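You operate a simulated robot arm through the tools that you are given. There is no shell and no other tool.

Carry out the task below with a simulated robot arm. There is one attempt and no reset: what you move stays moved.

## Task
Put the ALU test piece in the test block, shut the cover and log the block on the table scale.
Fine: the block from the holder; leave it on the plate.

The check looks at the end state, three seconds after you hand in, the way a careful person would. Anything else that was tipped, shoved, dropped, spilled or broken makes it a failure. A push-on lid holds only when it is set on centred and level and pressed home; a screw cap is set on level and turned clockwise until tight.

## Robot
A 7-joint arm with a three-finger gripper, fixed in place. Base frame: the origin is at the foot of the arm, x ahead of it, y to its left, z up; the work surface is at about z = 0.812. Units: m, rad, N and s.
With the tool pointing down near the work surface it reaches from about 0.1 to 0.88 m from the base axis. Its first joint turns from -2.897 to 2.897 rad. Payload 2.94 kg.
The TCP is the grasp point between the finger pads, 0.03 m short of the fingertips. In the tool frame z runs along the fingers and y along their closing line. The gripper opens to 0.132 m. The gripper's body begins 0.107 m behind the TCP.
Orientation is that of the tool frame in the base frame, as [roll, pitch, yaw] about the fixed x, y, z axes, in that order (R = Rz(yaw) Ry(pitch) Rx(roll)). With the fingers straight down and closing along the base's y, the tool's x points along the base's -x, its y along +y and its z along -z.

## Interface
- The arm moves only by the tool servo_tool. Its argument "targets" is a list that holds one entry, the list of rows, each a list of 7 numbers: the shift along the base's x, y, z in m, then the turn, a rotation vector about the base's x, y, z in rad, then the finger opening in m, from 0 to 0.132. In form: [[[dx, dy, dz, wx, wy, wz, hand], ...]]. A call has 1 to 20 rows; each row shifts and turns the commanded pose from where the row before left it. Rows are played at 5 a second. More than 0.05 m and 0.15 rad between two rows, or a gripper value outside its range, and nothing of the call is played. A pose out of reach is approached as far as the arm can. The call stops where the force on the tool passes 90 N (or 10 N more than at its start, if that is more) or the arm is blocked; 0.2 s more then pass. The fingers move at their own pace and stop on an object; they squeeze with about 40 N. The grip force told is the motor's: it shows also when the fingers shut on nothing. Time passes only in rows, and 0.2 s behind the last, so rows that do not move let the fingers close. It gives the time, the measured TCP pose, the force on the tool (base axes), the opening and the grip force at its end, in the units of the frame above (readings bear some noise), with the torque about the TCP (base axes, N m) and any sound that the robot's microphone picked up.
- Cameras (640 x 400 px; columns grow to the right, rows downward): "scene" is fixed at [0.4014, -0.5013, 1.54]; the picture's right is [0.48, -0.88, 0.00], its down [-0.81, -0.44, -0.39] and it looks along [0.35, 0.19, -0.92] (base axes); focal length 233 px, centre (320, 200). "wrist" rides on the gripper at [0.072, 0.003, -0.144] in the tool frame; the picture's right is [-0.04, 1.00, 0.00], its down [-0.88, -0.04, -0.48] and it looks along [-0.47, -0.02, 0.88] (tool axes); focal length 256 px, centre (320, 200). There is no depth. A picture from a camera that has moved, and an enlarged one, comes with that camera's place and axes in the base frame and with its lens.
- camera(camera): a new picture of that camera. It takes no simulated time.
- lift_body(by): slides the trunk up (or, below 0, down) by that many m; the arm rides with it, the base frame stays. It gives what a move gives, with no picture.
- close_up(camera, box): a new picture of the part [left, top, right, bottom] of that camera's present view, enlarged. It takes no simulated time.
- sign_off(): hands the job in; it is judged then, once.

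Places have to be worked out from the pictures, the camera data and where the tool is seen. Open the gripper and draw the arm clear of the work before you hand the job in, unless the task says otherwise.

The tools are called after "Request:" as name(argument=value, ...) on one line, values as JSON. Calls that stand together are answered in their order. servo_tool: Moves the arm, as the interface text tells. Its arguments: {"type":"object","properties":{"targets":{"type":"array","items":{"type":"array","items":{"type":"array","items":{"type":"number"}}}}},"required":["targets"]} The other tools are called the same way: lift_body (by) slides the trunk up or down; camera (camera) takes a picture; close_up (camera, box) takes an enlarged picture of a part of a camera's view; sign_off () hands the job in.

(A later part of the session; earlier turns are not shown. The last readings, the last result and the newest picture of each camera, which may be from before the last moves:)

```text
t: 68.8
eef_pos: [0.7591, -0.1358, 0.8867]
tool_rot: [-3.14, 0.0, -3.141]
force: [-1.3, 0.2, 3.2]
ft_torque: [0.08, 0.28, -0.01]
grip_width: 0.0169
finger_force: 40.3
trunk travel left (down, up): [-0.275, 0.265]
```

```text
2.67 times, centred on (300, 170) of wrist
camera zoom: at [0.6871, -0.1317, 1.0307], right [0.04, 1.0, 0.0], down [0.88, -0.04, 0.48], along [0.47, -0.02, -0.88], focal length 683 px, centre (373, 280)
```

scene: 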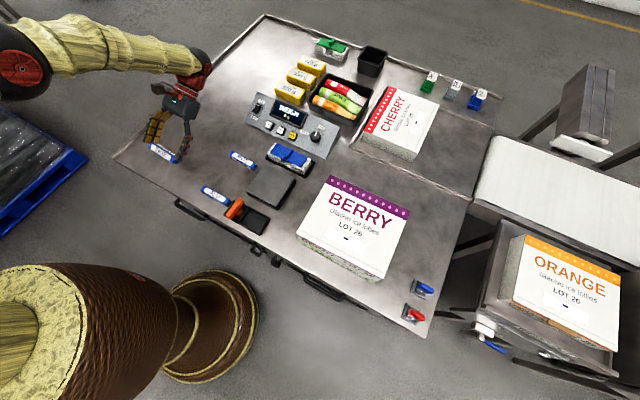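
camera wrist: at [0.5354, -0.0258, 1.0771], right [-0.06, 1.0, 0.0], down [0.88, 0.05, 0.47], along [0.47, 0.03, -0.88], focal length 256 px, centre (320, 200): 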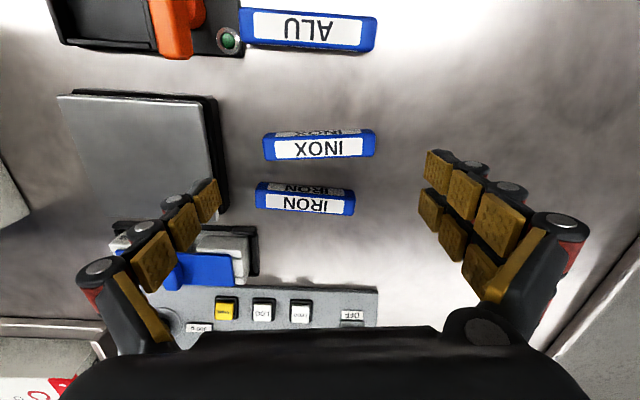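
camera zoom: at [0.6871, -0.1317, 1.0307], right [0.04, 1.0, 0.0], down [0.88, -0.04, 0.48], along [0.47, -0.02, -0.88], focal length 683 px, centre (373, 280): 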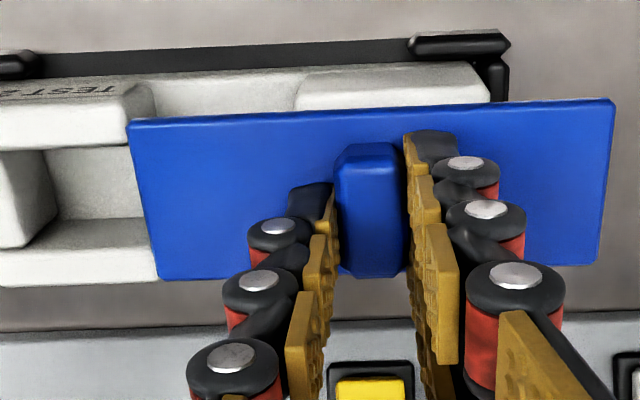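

The pocket is opening and is empty; little force so far. I keep sliding toward +y.

Request:
servo_tool(targets=[[[0, 0.008, 0, 0, 0, 0, 0.005], [0, 0.008, 0, 0, 0, 0, 0.005], [0, 0.008, 0, 0, 0, 0, 0.005], [0, 0.008, 0, 0, 0, 0, 0.005], [0, 0, 0, 0, 0, 0, 0.005]]])

Request:
close_up(camera="scene", box=[230, 100, 330, 175])

Request:
close_up(camera="wrist", box=[120, 80, 440, 260])

```text
t: 70.0
eef_pos: [0.7613, -0.1048, 0.8876]
tool_rot: [-3.139, -0.003, -3.138]
force: [-2.6, -0.6, 0.4]
ft_torque: [0.08, 0.02, -0.01]
grip_width: 0.0169
finger_force: 40.2
trunk travel left (down, up): [-0.275, 0.265]
```

```text
5.33 times, centred on (280, 138) of scene
camera zoom: at [0.4014, -0.5013, 1.54], right [0.48, -0.88, 0.0], down [-0.81, -0.44, -0.39], along [0.35, 0.19, -0.92], focal length 1242 px, centre (533, 533)
```

zoom: 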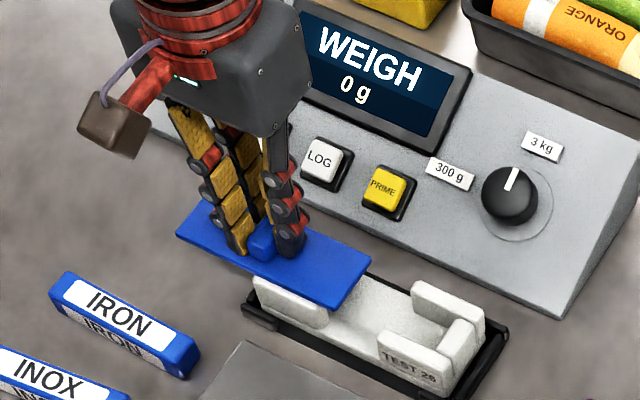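

```text
2.00 times, centred on (280, 170) of wrist
camera zoom: at [0.689, -0.1009, 1.0307], right [0.04, 1.0, 0.0], down [0.88, -0.04, 0.47], along [0.47, -0.02, -0.88], focal length 512 px, centre (400, 260)
```

zoom: 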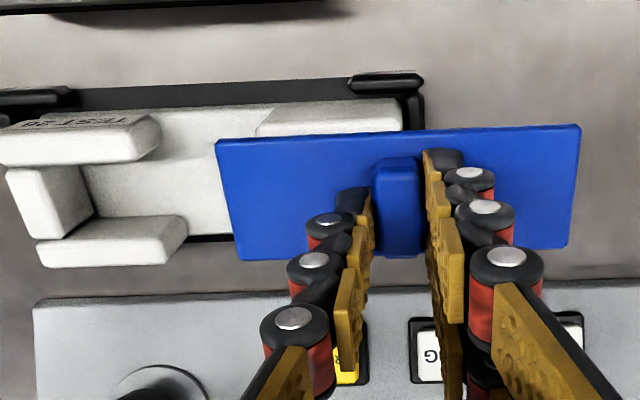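

Still free, opened about 75 mm. I go on in smaller steps toward about 115 mm, watching for a stop.

Request:
servo_tool(targets=[[[0, 0.006, 0, 0, 0, 0, 0.005], [0, 0.006, 0, 0, 0, 0, 0.005], [0, 0.006, 0, 0, 0, 0, 0.005], [0, 0, 0, 0, 0, 0, 0.005]]])

Request:
close_up(camera="scene", box=[230, 100, 330, 175])

Request:
close_up(camera="wrist", box=[120, 80, 440, 260])

```text
t: 71.0
eef_pos: [0.7622, -0.086, 0.8878]
tool_rot: [-3.14, -0.001, -3.14]
force: [-2.0, 0.3, -0.1]
ft_torque: [0.07, -0.01, -0.08]
grip_width: 0.0173
finger_force: 40.0
trunk travel left (down, up): [-0.275, 0.265]
```

```text
5.33 times, centred on (280, 138) of scene
camera zoom: at [0.4014, -0.5013, 1.54], right [0.48, -0.88, 0.0], down [-0.81, -0.44, -0.39], along [0.35, 0.19, -0.92], focal length 1242 px, centre (533, 533)
```

zoom: 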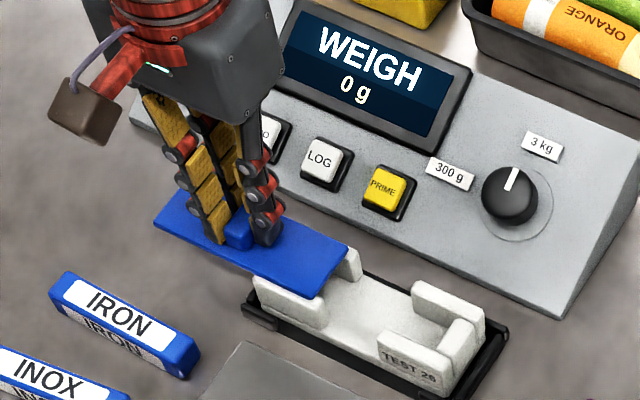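

```text
2.00 times, centred on (280, 170) of wrist
camera zoom: at [0.6891, -0.0824, 1.0307], right [0.04, 1.0, 0.0], down [0.88, -0.04, 0.47], along [0.47, -0.02, -0.88], focal length 512 px, centre (400, 260)
```

zoom: 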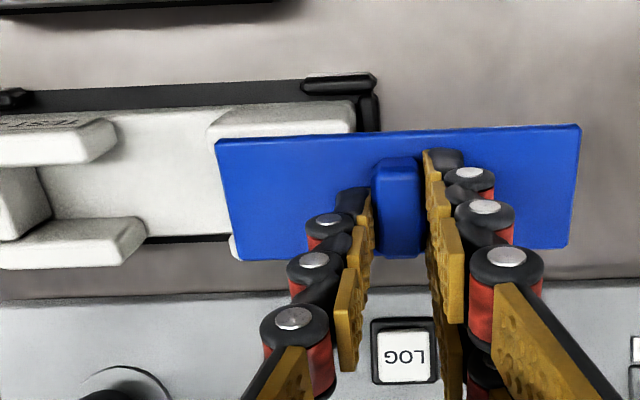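

No stop yet (about 95 mm). I continue another 18 mm carefully.

Request:
servo_tool(targets=[[[0, 0.006, 0, 0, 0, 0, 0.005], [0, 0.006, 0, 0, 0, 0, 0.005], [0, 0.006, 0, 0, 0, 0, 0.005], [0, 0, 0, 0, 0, 0, 0.005]]])

Request:
close_up(camera="scene", box=[230, 100, 330, 175])

Request:
close_up(camera="wrist", box=[120, 80, 440, 260])

```text
t: 72.0
eef_pos: [0.7625, -0.0681, 0.8875]
tool_rot: [-3.139, 0.0, -3.14]
force: [-0.5, -0.8, -0.4]
ft_torque: [0.06, -0.03, -0.11]
grip_width: 0.0173
finger_force: 40.0
trunk travel left (down, up): [-0.275, 0.265]
```

```text
5.33 times, centred on (280, 138) of scene
camera zoom: at [0.4014, -0.5013, 1.54], right [0.48, -0.88, 0.0], down [-0.81, -0.44, -0.39], along [0.35, 0.19, -0.92], focal length 1242 px, centre (533, 533)
```

zoom: 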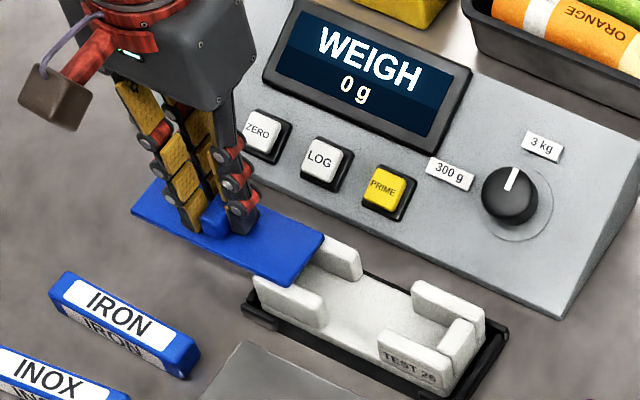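

```text
2.00 times, centred on (280, 170) of wrist
camera zoom: at [0.6895, -0.0634, 1.0307], right [0.04, 1.0, 0.0], down [0.88, -0.04, 0.48], along [0.47, -0.02, -0.88], focal length 512 px, centre (400, 260)
```

zoom: 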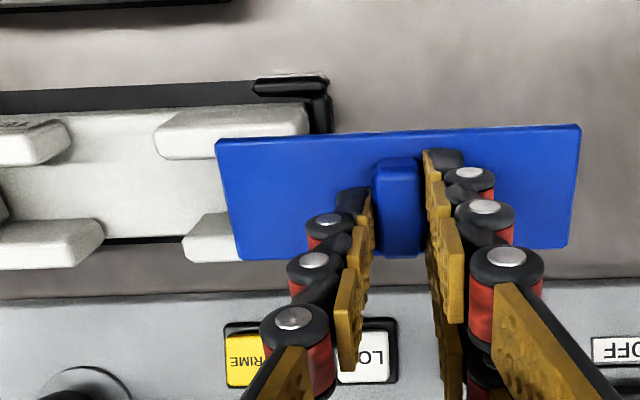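

About 113 mm open. I move another 15 mm and look for whether the cover reaches a stop or comes off.

Request:
servo_tool(targets=[[[0, 0.005, 0, 0, 0, 0, 0.005], [0, 0.005, 0, 0, 0, 0, 0.005], [0, 0.005, 0, 0, 0, 0, 0.005], [0, 0, 0, 0, 0, 0, 0.005]]])

Request:
close_up(camera="scene", box=[230, 100, 330, 175])

Request:
close_up(camera="wrist", box=[80, 80, 400, 260])

```text
t: 73.0
eef_pos: [0.7616, -0.0542, 0.8877]
tool_rot: [-3.14, 0.0, 3.141]
force: [0.7, -5.5, 3.4]
ft_torque: [-0.34, 0.07, -0.05]
grip_width: 0.0171
finger_force: 40.0
trunk travel left (down, up): [-0.275, 0.265]
```

```text
5.33 times, centred on (280, 138) of scene
camera zoom: at [0.4014, -0.5013, 1.54], right [0.48, -0.88, 0.0], down [-0.81, -0.44, -0.39], along [0.35, 0.19, -0.92], focal length 1242 px, centre (533, 533)
```

zoom: 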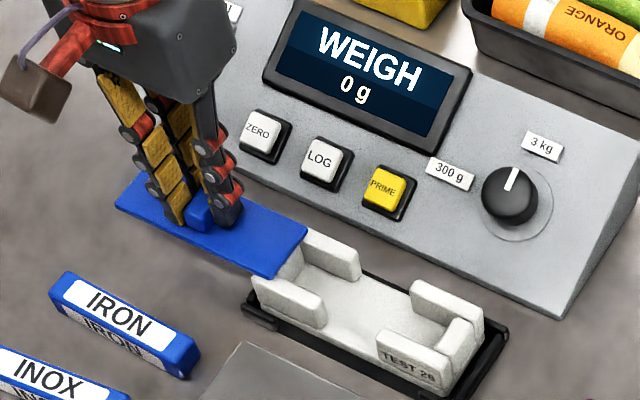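

```text
2.00 times, centred on (240, 170) of wrist
camera zoom: at [0.6889, -0.0503, 1.0305], right [0.04, 1.0, 0.0], down [0.88, -0.04, 0.48], along [0.48, -0.02, -0.88], focal length 512 px, centre (480, 260)
```

zoom: 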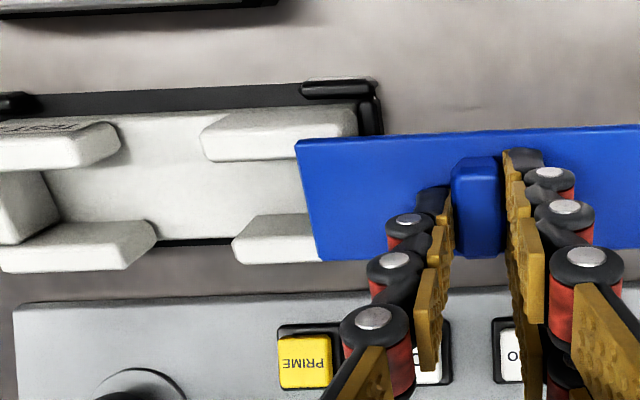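

The force toward +y has risen to 5.5 N: the cover has reached its end stop, open about 126 mm, and the pocket is free and empty. I release the ridge and rise to look down into the pocket.

Request:
servo_tool(targets=[[[0, -0.002, 0, 0, 0, 0, 0.005], [0, 0, 0, 0, 0, 0, 0.04], [0, 0, 0, 0, 0, 0, 0.06], [0, 0, 0.03, 0, 0, 0, 0.06], [0, -0.02, 0.04, 0, 0, 0, 0.08], [-0.02, -0.04, 0.02, 0, 0, 0, 0.1], [-0.02, -0.04, 0.01, 0, 0, 0, 0.132], [-0.02, -0.02, 0, 0, 0, 0, 0.132], [0, 0, 0, 0, 0, 0, 0.132]]])

Request:
camera(camera="wrist")

Request:
close_up(camera="wrist", box=[220, 120, 420, 240])

Request:
close_up(camera="scene", box=[230, 100, 330, 175])

```text
t: 75.0
eef_pos: [0.7053, -0.1764, 0.9866]
tool_rot: [-3.139, -0.001, -3.141]
force: [-0.7, 0.2, 0.2]
ft_torque: [0.04, 0.0, -0.01]
grip_width: 0.1309
finger_force: 0.0
trunk travel left (down, up): [-0.275, 0.265]
```

```text
taken
camera wrist: at [0.633, -0.1728, 1.1309], right [0.04, 1.0, 0.0], down [0.88, -0.04, 0.47], along [0.47, -0.02, -0.88], focal length 256 px, centre (320, 200)
```

wrist: 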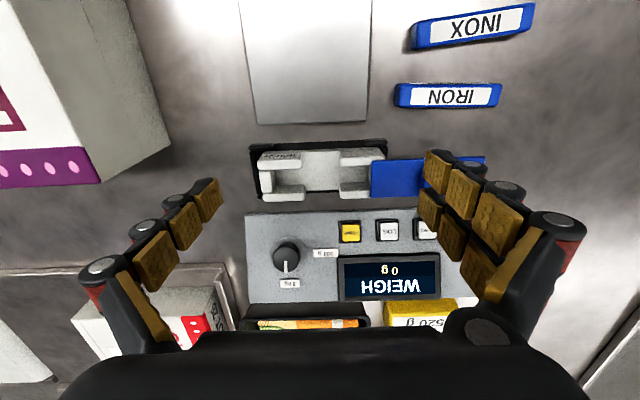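

```text
3.20 times, centred on (320, 180) of wrist
camera zoom: at [0.633, -0.1728, 1.1309], right [0.04, 1.0, 0.0], down [0.88, -0.04, 0.47], along [0.47, -0.02, -0.88], focal length 819 px, centre (320, 264)
```

zoom: 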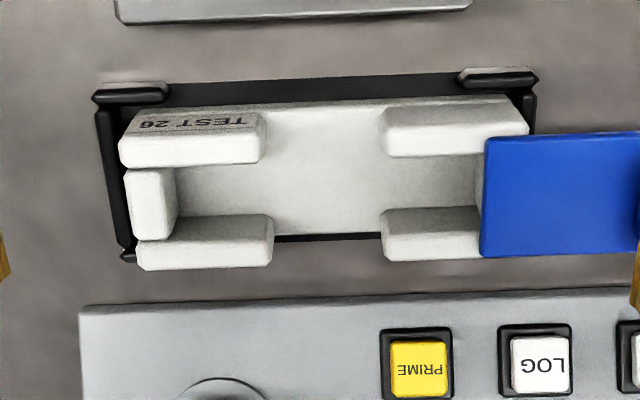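

```text
5.33 times, centred on (280, 138) of scene
camera zoom: at [0.4014, -0.5013, 1.54], right [0.48, -0.88, 0.0], down [-0.81, -0.44, -0.39], along [0.35, 0.19, -0.92], focal length 1242 px, centre (533, 533)
```

zoom: 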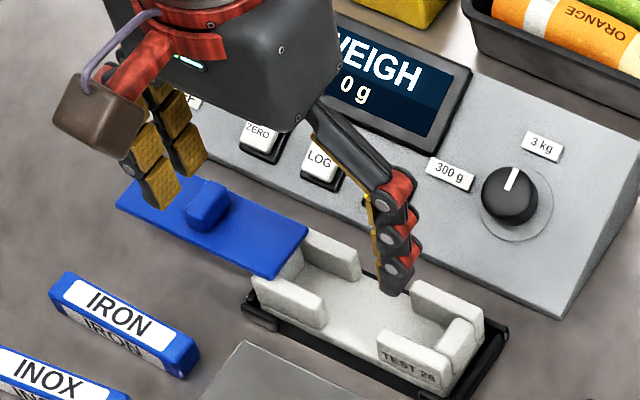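

The pocket is clear: centre about (0.758, -0.176), side notches at y -0.197…-0.155, pocket about 32 mm wide, cover edge at y -0.118. Now I turn the tool 90° and go above the ALU piece.

Request:
servo_tool(targets=[[[-0.0174, 0.0127, 0, 0, 0, 0.1428, 0.1], [-0.0174, 0.0127, 0, 0, 0, 0.1428, 0.08], [-0.0174, 0.0127, 0, 0, 0, 0.1428, 0.06], [-0.0174, 0.0127, 0, 0, 0, 0.1428, 0.06], [-0.0174, 0.0127, 0, 0, 0, 0.1428, 0.06], [-0.0174, 0.0127, 0, 0, 0, 0.1428, 0.06], [-0.0174, 0.0127, 0, 0, 0, 0.1428, 0.06], [-0.0174, 0.0127, 0, 0, 0, 0.1428, 0.06], [-0.0174, 0.0127, 0, 0, 0, 0.1428, 0.06], [-0.0174, 0.0127, 0, 0, 0, 0.1428, 0.06], [-0.017, 0.012, 0, 0, 0, 0.1428, 0.06], [0, 0, 0, 0, 0, 0, 0.06]]])

Request:
camera(camera="wrist")

Request:
close_up(camera="wrist", box=[220, 60, 420, 220])

Request:
close_up(camera="scene", box=[180, 80, 340, 240])

```text
t: 77.6
eef_pos: [0.5101, -0.0364, 0.9865]
tool_rot: [-3.141, 0.001, -1.57]
force: [0.0, 0.3, 1.0]
ft_torque: [-0.02, -0.02, -0.02]
grip_width: 0.0602
finger_force: 0.0
trunk travel left (down, up): [-0.275, 0.265]
```

```text
taken
camera wrist: at [0.506, -0.107, 1.1307], right [-1.0, 0.04, 0.0], down [0.04, 0.88, 0.48], along [0.02, 0.47, -0.88], focal length 256 px, centre (320, 200)
```

wrist: 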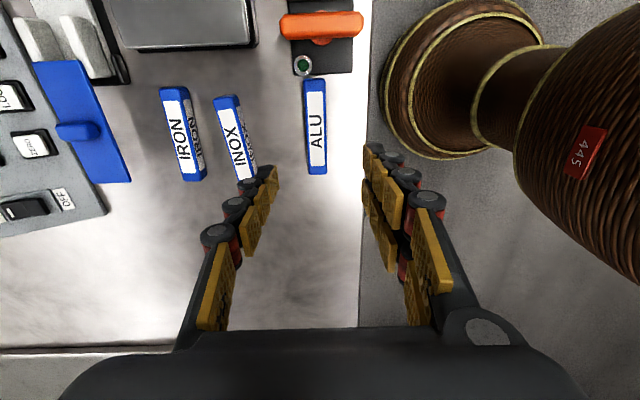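

```text
2.50 times, centred on (320, 140) of wrist
camera zoom: at [0.506, -0.107, 1.1307], right [-1.0, 0.04, 0.0], down [0.04, 0.88, 0.48], along [0.02, 0.47, -0.88], focal length 640 px, centre (320, 350)
```

zoom: 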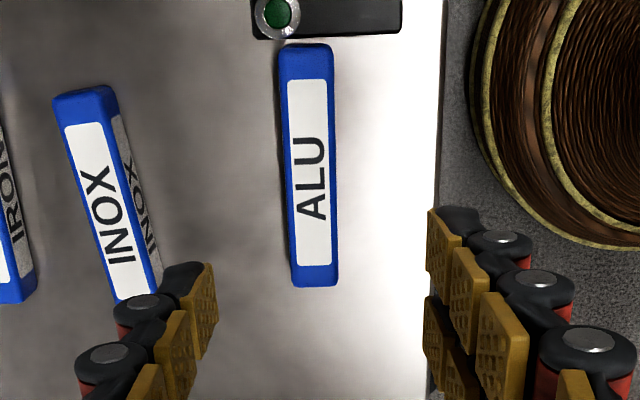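

```text
2.50 times, centred on (260, 160) of scene
camera zoom: at [0.4014, -0.5013, 1.54], right [0.48, -0.88, 0.0], down [-0.81, -0.44, -0.39], along [0.35, 0.19, -0.92], focal length 582 px, centre (470, 300)
```

zoom: 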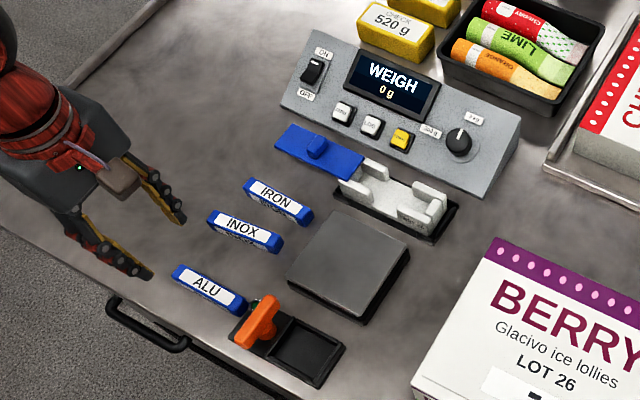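

ALU is at (0.513, -0.039), heading 90°, in line with the fingers. I descend over it, grip it across its middle and lift.

Request:
servo_tool(targets=[[[0.0027, -0.0026, -0.03, 0, 0, 0, 0.055], [0, 0, -0.04, 0, 0, 0, 0.055], [0, 0, -0.04, 0, 0, 0, 0.055], [0, 0, -0.025, 0, 0, 0, 0.055], [0, 0, -0.006, 0, 0, 0, 0.055], [0, 0, 0, 0, 0, 0, 0.055]]])

Request:
camera(camera="wrist")

```text
t: 79.0
eef_pos: [0.5155, -0.039, 0.8469]
tool_rot: [-3.14, 0.0, -1.57]
force: [0.4, 0.3, 0.3]
ft_torque: [0.01, 0.04, 0.0]
grip_width: 0.0552
finger_force: 0.1
trunk travel left (down, up): [-0.275, 0.265]
```

```text
taken
camera wrist: at [0.5124, -0.1114, 0.9902], right [-1.0, 0.04, 0.0], down [0.04, 0.88, 0.48], along [0.02, 0.47, -0.88], focal length 256 px, centre (320, 200)
```

wrist: 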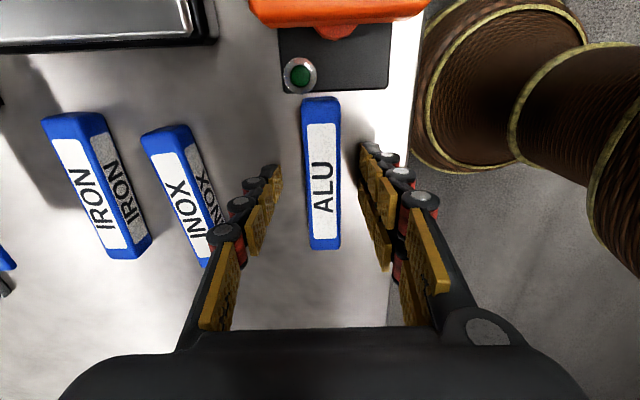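

ALU lies centred between the fingers. I close on it and lift straight up.

Request:
servo_tool(targets=[[[0, 0, 0, 0, 0, 0, 0.03], [0, 0, 0, 0, 0, 0, 0.01], [0, 0, 0, 0, 0, 0, 0.01], [0, 0, 0, 0, 0, 0, 0.01], [0, 0, 0.02, 0, 0, 0, 0.01], [0, 0, 0.03, 0, 0, 0, 0.01], [0, 0, 0.04, 0, 0, 0, 0.01], [0, 0, 0.03, 0, 0, 0, 0.01], [0, 0, 0, 0, 0, 0, 0.01]]])

Request:
camera(camera="wrist")

Request:
close_up(camera="scene", box=[180, 80, 340, 240])

```text
t: 81.0
eef_pos: [0.5138, -0.0401, 0.9666]
tool_rot: [-3.14, 0.0, -1.571]
force: [0.3, 0.5, -0.5]
ft_torque: [0.02, -0.04, -0.01]
grip_width: 0.0233
finger_force: 40.2
trunk travel left (down, up): [-0.275, 0.265]
```

```text
taken
camera wrist: at [0.5105, -0.1119, 1.1101], right [-1.0, 0.04, 0.0], down [0.04, 0.88, 0.48], along [0.02, 0.47, -0.88], focal length 256 px, centre (320, 200)
```

wrist: 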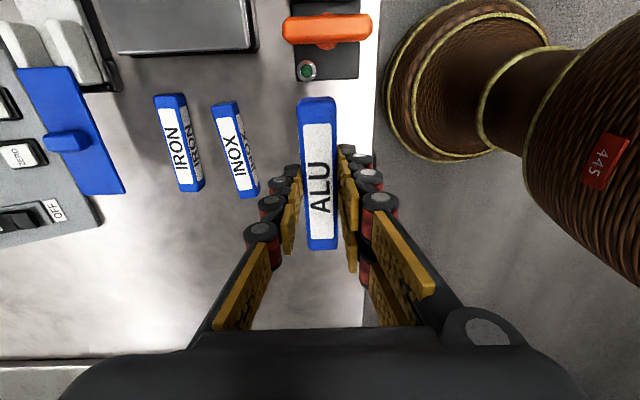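

```text
2.50 times, centred on (260, 160) of scene
camera zoom: at [0.4014, -0.5013, 1.54], right [0.48, -0.88, 0.0], down [-0.81, -0.44, -0.39], along [0.35, 0.19, -0.92], focal length 582 px, centre (470, 300)
```

zoom: 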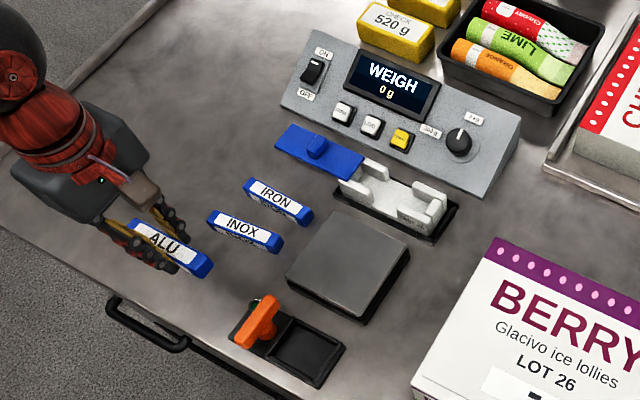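

ALU is held centred. I carry it over the pocket, staying above everything.

Request:
servo_tool(targets=[[[0.035, -0.0197, 0, 0, 0, 0, 0.01], [0.035, -0.0197, 0, 0, 0, 0, 0.01], [0.035, -0.0197, 0, 0, 0, 0, 0.01], [0.035, -0.0197, 0, 0, 0, 0, 0.01], [0.035, -0.0197, 0, 0, 0, 0, 0.01], [0.035, -0.0197, 0, 0, 0, 0, 0.01], [0.034, -0.0197, 0, 0, 0, 0, 0.01], [0, 0, 0, 0, 0, 0, 0.01], [0, 0, -0.03, 0, 0, 0, 0.01], [0, 0, 0, 0, 0, 0, 0.01]]])

Request:
camera(camera="wrist")

Request:
close_up(camera="wrist", box=[220, 60, 420, 220])

Request:
close_up(camera="scene", box=[240, 105, 330, 175])

```text
t: 83.2
eef_pos: [0.761, -0.1761, 0.9399]
tool_rot: [-3.141, 0.001, -1.572]
force: [0.5, 0.2, -0.5]
ft_torque: [0.02, 0.04, 0.01]
grip_width: 0.023
finger_force: 40.2
trunk travel left (down, up): [-0.275, 0.265]
```

```text
taken
camera wrist: at [0.7564, -0.2472, 1.0835], right [-1.0, 0.04, 0.0], down [0.04, 0.88, 0.48], along [0.02, 0.47, -0.88], focal length 256 px, centre (320, 200)
```

wrist: 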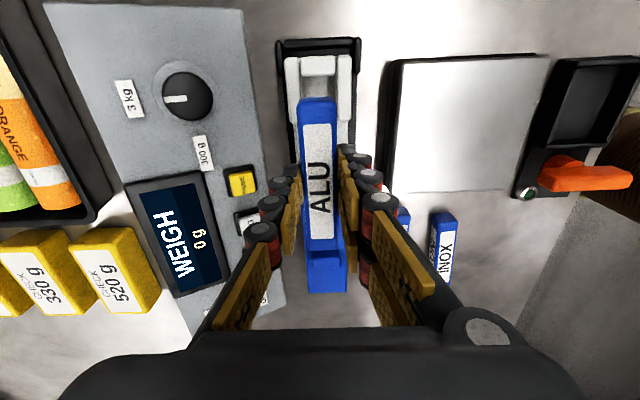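

```text
2.50 times, centred on (320, 140) of wrist
camera zoom: at [0.7564, -0.2472, 1.0835], right [-1.0, 0.04, 0.0], down [0.04, 0.88, 0.48], along [0.02, 0.47, -0.88], focal length 640 px, centre (320, 350)
```

zoom: 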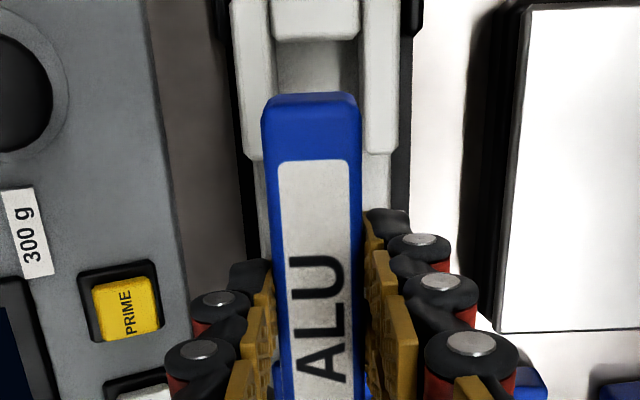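

```text
5.71 times, centred on (285, 140) of scene
camera zoom: at [0.4014, -0.5013, 1.54], right [0.48, -0.88, 0.0], down [-0.81, -0.44, -0.39], along [0.35, 0.19, -0.92], focal length 1331 px, centre (520, 543)
```

zoom: 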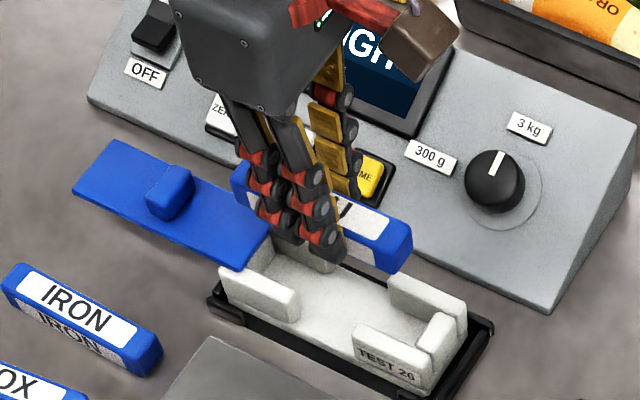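

The pocket centre is x about 0.7585; the stick is at 0.759 and slightly too far +y (cover edge at -0.118). I shift -1 mm x and -3.5 mm y and lower to just above the posts to check.

Request:
servo_tool(targets=[[[-0.001, -0.0035, -0.02, 0, 0, 0, 0.01], [0, 0, -0.025, 0, 0, 0, 0.01], [0, 0, 0, 0, 0, 0, 0.01], [0, 0, 0, 0, 0, 0, 0.01]]])

Request:
close_up(camera="wrist", box=[220, 60, 420, 220])

Request:
close_up(camera="wrist", box=[250, 160, 410, 300])

Request:
close_up(camera="scene", box=[240, 105, 330, 175])

```text
t: 84.2
eef_pos: [0.7584, -0.1791, 0.8925]
tool_rot: [-3.14, 0.0, -1.57]
force: [0.3, -0.1, -0.2]
ft_torque: [-0.02, -0.02, 0.0]
grip_width: 0.0231
finger_force: 40.0
trunk travel left (down, up): [-0.275, 0.265]
```

```text
2.50 times, centred on (320, 140) of wrist
camera zoom: at [0.7545, -0.2509, 1.0374], right [-1.0, 0.04, 0.0], down [0.04, 0.88, 0.48], along [0.02, 0.47, -0.88], focal length 640 px, centre (320, 350)
```

zoom: 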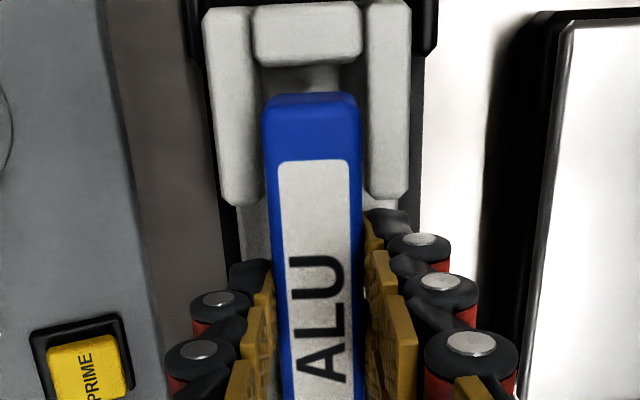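

```text
2.86 times, centred on (330, 230) of wrist
camera zoom: at [0.7545, -0.2509, 1.0374], right [-1.0, 0.04, 0.0], down [0.04, 0.88, 0.48], along [0.02, 0.47, -0.88], focal length 731 px, centre (291, 114)
```

zoom: 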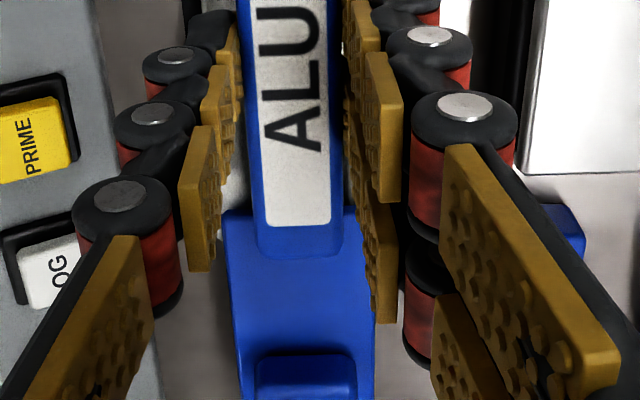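

```text
5.71 times, centred on (285, 140) of scene
camera zoom: at [0.4014, -0.5013, 1.54], right [0.48, -0.88, 0.0], down [-0.81, -0.44, -0.39], along [0.35, 0.19, -0.92], focal length 1331 px, centre (520, 543)
```

zoom: 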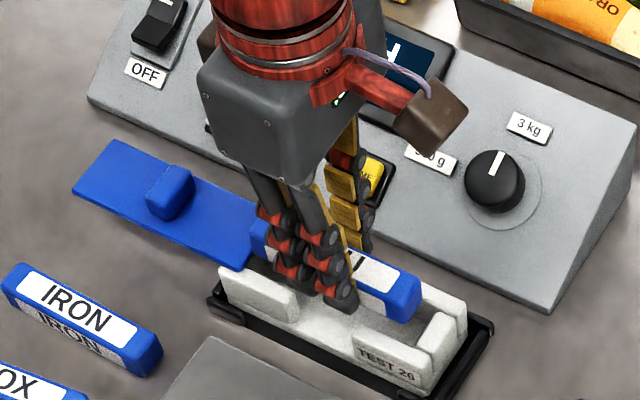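

Stick and pocket are aligned: x within 0.5 mm, 5 mm free at the -y wall and about 7 mm to the cover edge. I lower it into the pocket, slowing near the floor.

Request:
servo_tool(targets=[[[0, 0, -0.01, 0, 0, 0, 0.01], [0, 0, -0.01, 0, 0, 0, 0.01], [0, 0, -0.004, 0, 0, 0, 0.01], [0, 0, 0, 0, 0, 0, 0.01]]])

Request:
close_up(camera="scene", box=[250, 110, 330, 175])

Request:
close_up(camera="wrist", box=[220, 60, 420, 220])

```text
t: 85.2
eef_pos: [0.7582, -0.1791, 0.8797]
tool_rot: [-3.126, -0.004, -1.572]
force: [-13.8, 1.9, 67.3]
ft_torque: [-1.33, 1.41, -0.31]
grip_width: 0.023
finger_force: 40.4
trunk travel left (down, up): [-0.275, 0.265]
```

```text
6.15 times, centred on (290, 142) of scene
camera zoom: at [0.4014, -0.5013, 1.54], right [0.48, -0.88, 0.0], down [-0.81, -0.44, -0.39], along [0.35, 0.19, -0.92], focal length 1433 px, centre (505, 554)
```

zoom: 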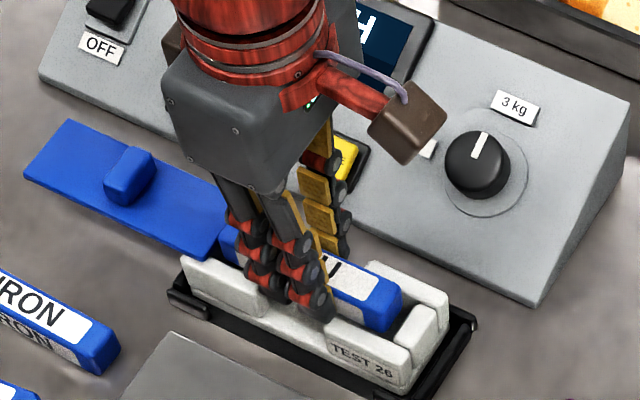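

```text
2.50 times, centred on (320, 140) of wrist
camera zoom: at [0.7521, -0.2509, 1.0224], right [-1.0, 0.04, -0.02], down [0.03, 0.88, 0.47], along [0.03, 0.47, -0.88], focal length 640 px, centre (320, 350)
```

zoom: 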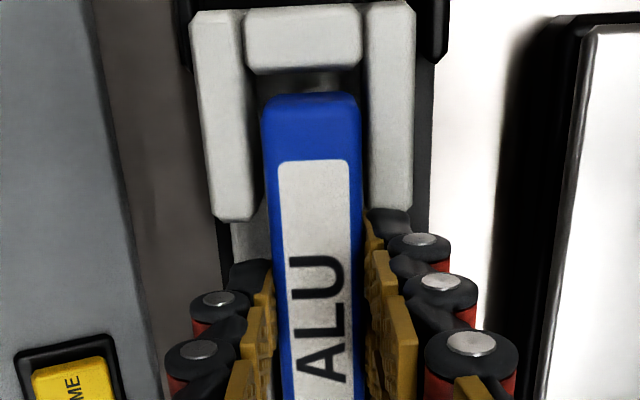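

The move met 67 N with the stick bottom only at the post tops; the torque puts the contact on the near (-x) side about 2 cm toward -y, likely a finger of the wider pair on the TEST 26 post. I back straight up and look at the finger geometry.

Request:
servo_tool(targets=[[[0, 0, 0.01, 0, 0, 0, 0.01], [0, 0, 0.015, 0, 0, 0, 0.01], [0, 0, 0.015, 0, 0, 0, 0.01], [0, 0, 0, 0, 0, 0, 0.01]]])

Request:
camera(camera="wrist")

Request:
close_up(camera="scene", box=[260, 105, 320, 165])

```text
t: 86.2
eef_pos: [0.7537, -0.1796, 0.9095]
tool_rot: [3.137, 0.001, -1.571]
force: [0.0, -0.6, 0.3]
ft_torque: [0.0, -0.01, -0.01]
grip_width: 0.0232
finger_force: 40.0
trunk travel left (down, up): [-0.275, 0.265]
```

```text
taken
camera wrist: at [0.7506, -0.2517, 1.0527], right [-1.0, 0.04, 0.0], down [0.04, 0.88, 0.48], along [0.02, 0.48, -0.88], focal length 256 px, centre (320, 200)
```

wrist: 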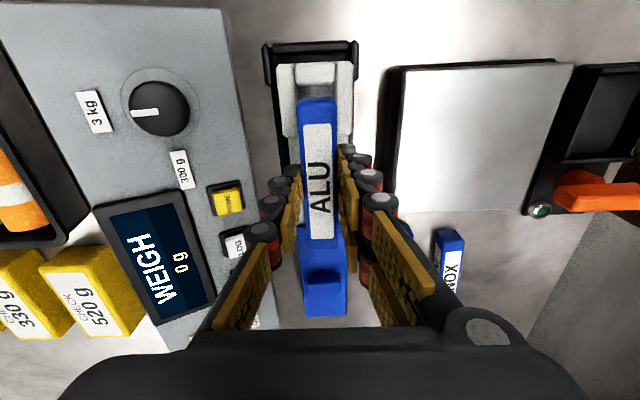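

```text
6.67 times, centred on (290, 135) of scene
camera zoom: at [0.4014, -0.5013, 1.54], right [0.48, -0.88, 0.0], down [-0.81, -0.44, -0.39], along [0.35, 0.19, -0.92], focal length 1553 px, centre (520, 633)
```

zoom: 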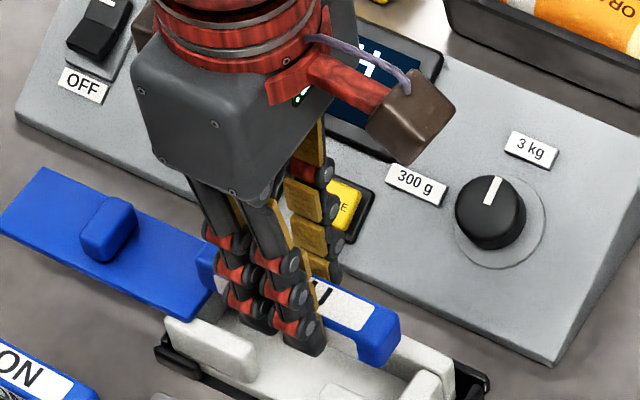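

The near side really has two finger columns (about 46 mm together), wider than the 43 mm notch, so the fingers cannot go down into the block. I'll set ALU down on a free spot and re-grip it by only its top few millimetres, so it can be lowered most of the way and released with a tiny drop.

Request:
servo_tool(targets=[[[0, 0, 0.03, 0, 0, 0, 0.01], [0, 0, 0.03, 0, 0, 0, 0.01], [-0.016, 0.042, 0, 0, 0, 0, 0.01], [-0.016, 0.042, 0, 0, 0, 0, 0.01], [-0.016, 0.042, 0, 0, 0, 0, 0.01], [-0.016, 0.042, 0, 0, 0, 0, 0.01], [-0.016, 0.042, 0, 0, 0, 0, 0.01], [-0.016, 0.042, 0, 0, 0, 0, 0.01], [-0.016, 0.042, 0, 0, 0, 0, 0.01], [0, 0, 0, 0, 0, 0, 0.01]]])

Request:
camera(camera="scene")

Request:
camera(camera="wrist")

```text
t: 88.4
eef_pos: [0.6414, 0.1124, 0.9674]
tool_rot: [-3.141, -0.002, -1.571]
force: [0.4, 0.2, -0.3]
ft_torque: [-0.02, -0.04, -0.03]
grip_width: 0.0231
finger_force: 39.9
trunk travel left (down, up): [-0.275, 0.265]
```

```text
taken
```

scene: 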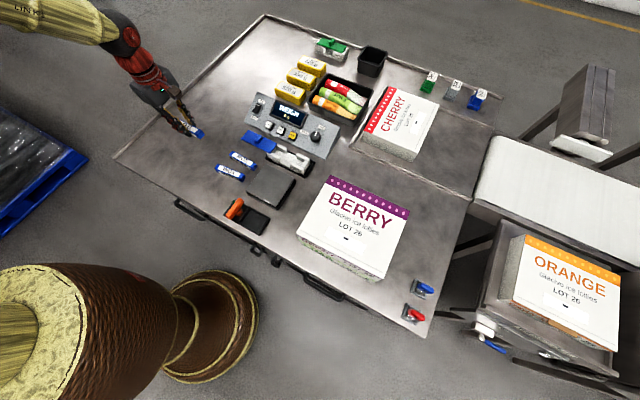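

```text
taken
camera wrist: at [0.637, 0.0412, 1.1107], right [-1.0, 0.04, 0.0], down [0.04, 0.88, 0.47], along [0.02, 0.47, -0.88], focal length 256 px, centre (320, 200)
```

wrist: 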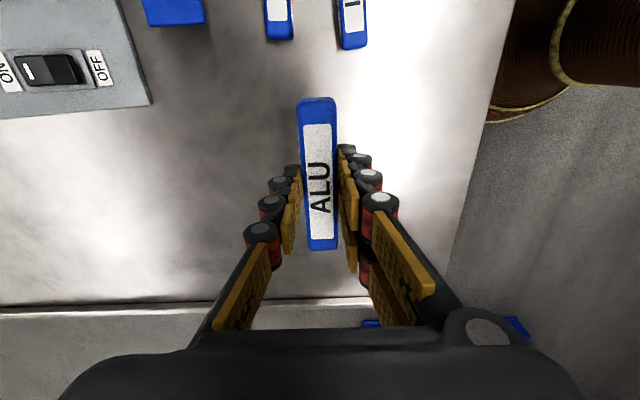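

The spot below is empty. I lower ALU to the table and release it.

Request:
servo_tool(targets=[[[0, 0, -0.04, 0, 0, 0, 0.01], [0, 0, -0.04, 0, 0, 0, 0.01], [0, 0, -0.03, 0, 0, 0, 0.01], [0, 0, -0.007, 0, 0, 0, 0.01], [0, 0, -0.0025, 0, 0, 0, 0.01], [0, 0, 0, 0, 0, 0, 0.01]]])

```text
t: 89.8
eef_pos: [0.6435, 0.114, 0.8458]
tool_rot: [-3.141, 0.0, -1.572]
force: [0.1, 0.3, 0.0]
ft_torque: [0.0, 0.02, -0.01]
grip_width: 0.0234
finger_force: 40.1
trunk travel left (down, up): [-0.275, 0.265]
```

No contact load, within about 1 mm of the table. I open, raise 13 mm, and close again on the top edge only.

Request:
servo_tool(targets=[[[0, 0, 0, 0, 0, 0, 0.035], [0, 0, 0, 0, 0, 0, 0.05], [0, 0, 0, 0, 0, 0, 0.05], [0, 0, 0.013, 0, 0, 0, 0.05], [0, 0, 0, 0, 0, 0, 0.05], [0, 0, 0, 0, 0, 0, 0.05]]])

Request:
camera(camera="wrist")

Request:
close_up(camera="scene", box=[140, 70, 240, 150])

```text
t: 91.2
eef_pos: [0.6422, 0.1134, 0.8603]
tool_rot: [-3.141, -0.001, -1.57]
force: [-0.7, 0.0, 0.4]
ft_torque: [0.04, 0.04, 0.01]
grip_width: 0.0501
finger_force: 0.1
trunk travel left (down, up): [-0.275, 0.265]
```

```text
taken
camera wrist: at [0.6392, 0.0427, 1.0048], right [-1.0, 0.04, 0.0], down [0.04, 0.88, 0.48], along [0.02, 0.47, -0.88], focal length 256 px, centre (320, 200)
```

wrist: 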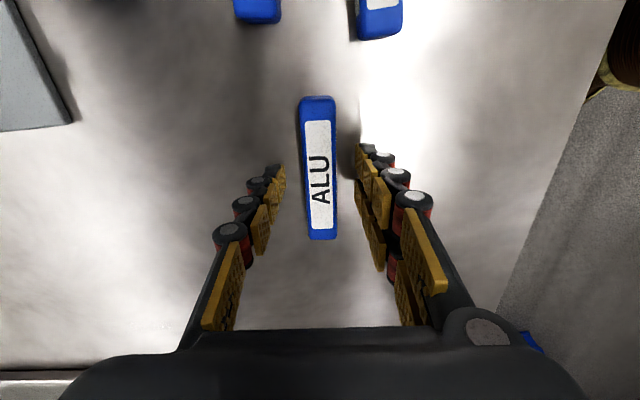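

```text
5.00 times, centred on (190, 110) of scene
camera zoom: at [0.4014, -0.5013, 1.54], right [0.48, -0.88, 0.0], down [-0.81, -0.44, -0.39], along [0.35, 0.19, -0.92], focal length 1164 px, centre (970, 650)
```

zoom: 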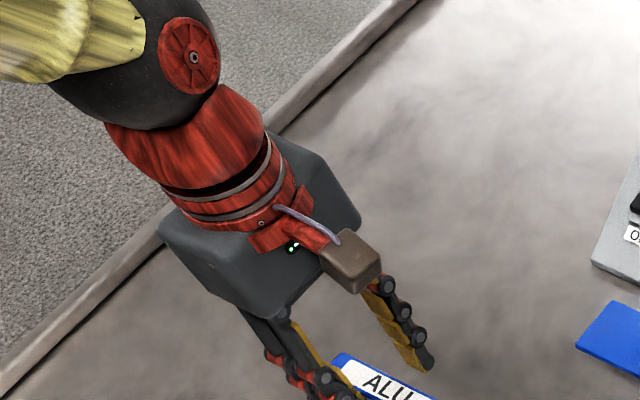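

ALU stands centred between the fingers. I close on the top ~6 mm and lift.

Request:
servo_tool(targets=[[[0, 0, 0, 0, 0, 0, 0.03], [0, 0, 0, 0, 0, 0, 0.01], [0, 0, 0, 0, 0, 0, 0.01], [0, 0, 0, 0, 0, 0, 0.01], [0, 0, 0.02, 0, 0, 0, 0.01], [0, 0, 0.03, 0, 0, 0, 0.01], [0, 0, 0.04, 0, 0, 0, 0.01], [0, 0, 0.03, 0, 0, 0, 0.01], [0, 0, 0, 0, 0, 0, 0.01]]])

Request:
camera(camera="wrist")

Request:
close_up(camera="scene", box=[140, 70, 240, 150])

```text
t: 93.2
eef_pos: [0.6448, 0.1153, 0.9807]
tool_rot: [-3.141, -0.001, -1.57]
force: [0.2, -0.1, -1.4]
ft_torque: [0.0, -0.01, -0.01]
grip_width: 0.0232
finger_force: 39.1
trunk travel left (down, up): [-0.275, 0.265]
```

```text
taken
camera wrist: at [0.6414, 0.0437, 1.1244], right [-1.0, 0.04, 0.0], down [0.04, 0.88, 0.47], along [0.02, 0.47, -0.88], focal length 256 px, centre (320, 200)
```

wrist: 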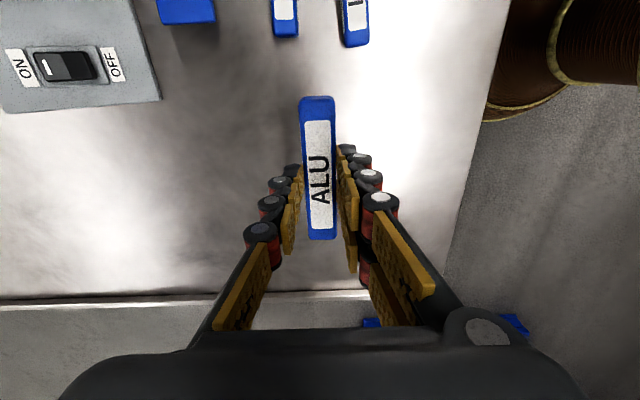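

```text
5.00 times, centred on (190, 110) of scene
camera zoom: at [0.4014, -0.5013, 1.54], right [0.48, -0.88, 0.0], down [-0.81, -0.44, -0.39], along [0.35, 0.19, -0.92], focal length 1164 px, centre (970, 650)
```

zoom: 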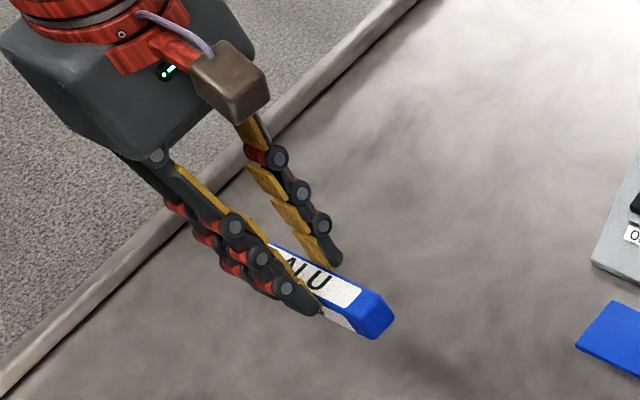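

ALU is held by its top edge, level. I carry it back over the pocket.

Request:
servo_tool(targets=[[[0.0162, -0.042, 0, 0, 0, 0, 0.01], [0.0162, -0.042, 0, 0, 0, 0, 0.01], [0.0162, -0.042, 0, 0, 0, 0, 0.01], [0.0162, -0.042, 0, 0, 0, 0, 0.01], [0.0162, -0.042, 0, 0, 0, 0, 0.01], [0.0162, -0.042, 0, 0, 0, 0, 0.01], [0.0158, -0.042, 0, 0, 0, 0, 0.01], [0, 0, 0, 0, 0, 0, 0.01], [0, 0, -0.03, 0, 0, 0, 0.01], [0, 0, -0.035, 0, 0, 0, 0.01], [0, 0, 0, 0, 0, 0, 0.01], [0, 0, 0, 0, 0, 0, 0.01]]])

Request:
close_up(camera="wrist", box=[220, 60, 420, 220])

Request:
close_up(camera="wrist", box=[250, 160, 410, 300])

Request:
close_up(camera="scene", box=[240, 105, 330, 175])

```text
t: 95.8
eef_pos: [0.7566, -0.1776, 0.9177]
tool_rot: [-3.139, 0.0, -1.57]
force: [0.3, -0.4, -0.7]
ft_torque: [-0.02, -0.04, 0.0]
grip_width: 0.0231
finger_force: 39.7
trunk travel left (down, up): [-0.275, 0.265]
```

```text
2.50 times, centred on (320, 140) of wrist
camera zoom: at [0.7536, -0.2497, 1.0617], right [-1.0, 0.04, 0.0], down [0.04, 0.88, 0.48], along [0.02, 0.47, -0.88], focal length 640 px, centre (320, 350)
```

zoom: 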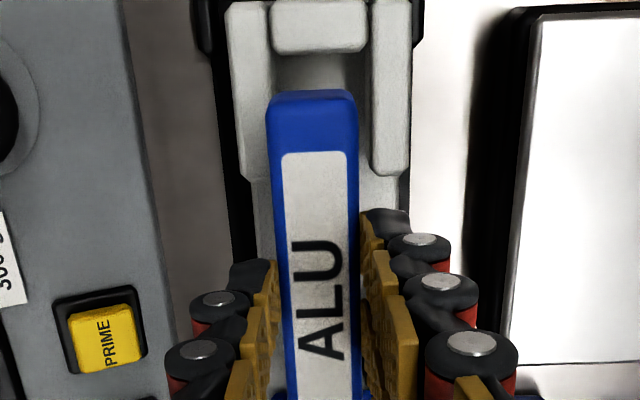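

```text
2.86 times, centred on (330, 230) of wrist
camera zoom: at [0.7536, -0.2497, 1.0617], right [-1.0, 0.04, 0.0], down [0.04, 0.88, 0.48], along [0.02, 0.47, -0.88], focal length 731 px, centre (291, 114)
```

zoom: 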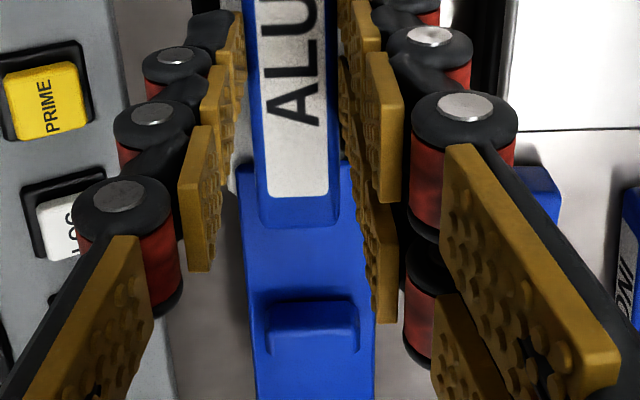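

```text
5.71 times, centred on (285, 140) of scene
camera zoom: at [0.4014, -0.5013, 1.54], right [0.48, -0.88, 0.0], down [-0.81, -0.44, -0.39], along [0.35, 0.19, -0.92], focal length 1331 px, centre (520, 543)
```

zoom: 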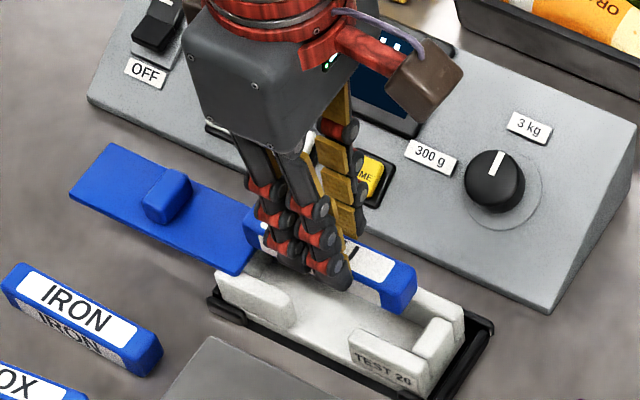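

The block sits about 2.5 mm more to -x now (from the earlier contact), so I shift the stick -2.5 mm x and -1.5 mm y, then lower until its bottom is just above the post tops.

Request:
servo_tool(targets=[[[-0.0025, -0.0015, 0, 0, 0, 0, 0.01], [0, 0, -0.01, 0, 0, 0, 0.01], [0, 0, -0.006, 0, 0, 0, 0.01], [0, 0, 0, 0, 0, 0, 0.01]]])

Request:
close_up(camera="wrist", box=[240, 60, 400, 180])

Request:
close_up(camera="scene", box=[255, 115, 325, 170])

```text
t: 96.8
eef_pos: [0.755, -0.1809, 0.9021]
tool_rot: [-3.139, 0.0, -1.57]
force: [-0.9, -0.8, -0.8]
ft_torque: [0.02, 0.0, 0.02]
grip_width: 0.0231
finger_force: 40.1
trunk travel left (down, up): [-0.275, 0.265]
```

```text
3.33 times, centred on (320, 120) of wrist
camera zoom: at [0.752, -0.2525, 1.0456], right [-1.0, 0.04, 0.0], down [0.04, 0.88, 0.48], along [0.02, 0.47, -0.88], focal length 853 px, centre (320, 467)
```

zoom: 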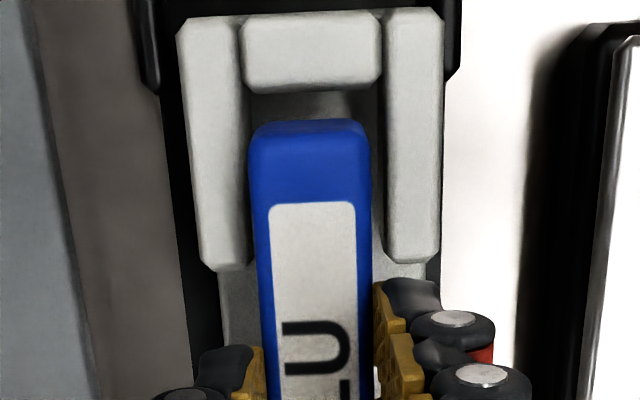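

```text
7.27 times, centred on (290, 142) of scene
camera zoom: at [0.4014, -0.5013, 1.54], right [0.48, -0.88, 0.0], down [-0.81, -0.44, -0.39], along [0.35, 0.19, -0.92], focal length 1694 px, centre (538, 618)
```

zoom: 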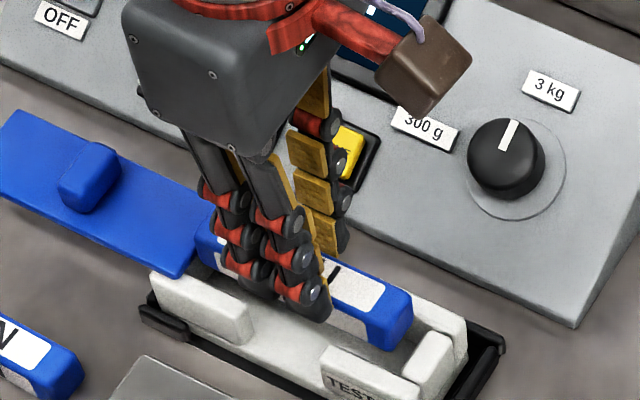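

Margins: about 2.5–5 mm at the sides, 3 mm at the -y wall, 5 mm to the cover. I shift another -1.3 mm in x and lower in small steps into the pocket.

Request:
servo_tool(targets=[[[-0.0013, 0.0005, 0, 0, 0, 0, 0.01], [0, 0, -0.005, 0, 0, 0, 0.01], [0, 0, -0.005, 0, 0, 0, 0.01], [0, 0, 0, 0, 0, 0, 0.01]]])

Request:
close_up(camera="wrist", box=[240, 60, 400, 180])

Request:
close_up(camera="scene", box=[255, 115, 325, 170])

```text
t: 97.8
eef_pos: [0.7541, -0.18, 0.8905]
tool_rot: [-3.141, 0.001, -1.57]
force: [0.2, -0.4, -0.7]
ft_torque: [0.0, 0.03, 0.0]
grip_width: 0.0233
finger_force: 40.2
trunk travel left (down, up): [-0.275, 0.265]
```

```text
3.33 times, centred on (320, 120) of wrist
camera zoom: at [0.7497, -0.2519, 1.0347], right [-1.0, 0.04, 0.0], down [0.04, 0.88, 0.48], along [0.02, 0.47, -0.88], focal length 853 px, centre (320, 467)
```

zoom: 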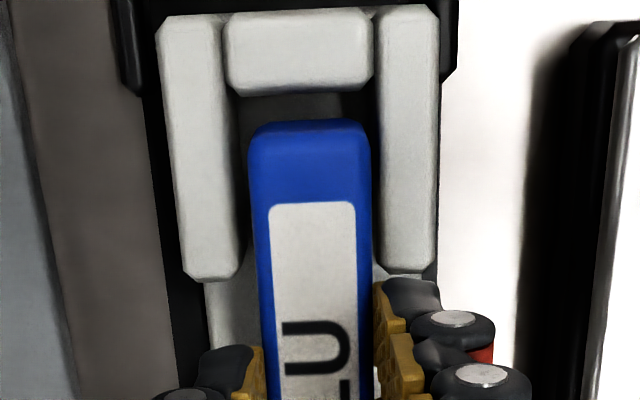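

```text
7.27 times, centred on (290, 142) of scene
camera zoom: at [0.4014, -0.5013, 1.54], right [0.48, -0.88, 0.0], down [-0.81, -0.44, -0.39], along [0.35, 0.19, -0.92], focal length 1694 px, centre (538, 618)
```

zoom: 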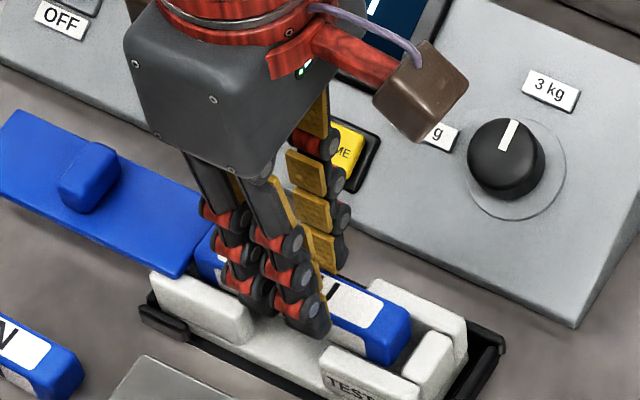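

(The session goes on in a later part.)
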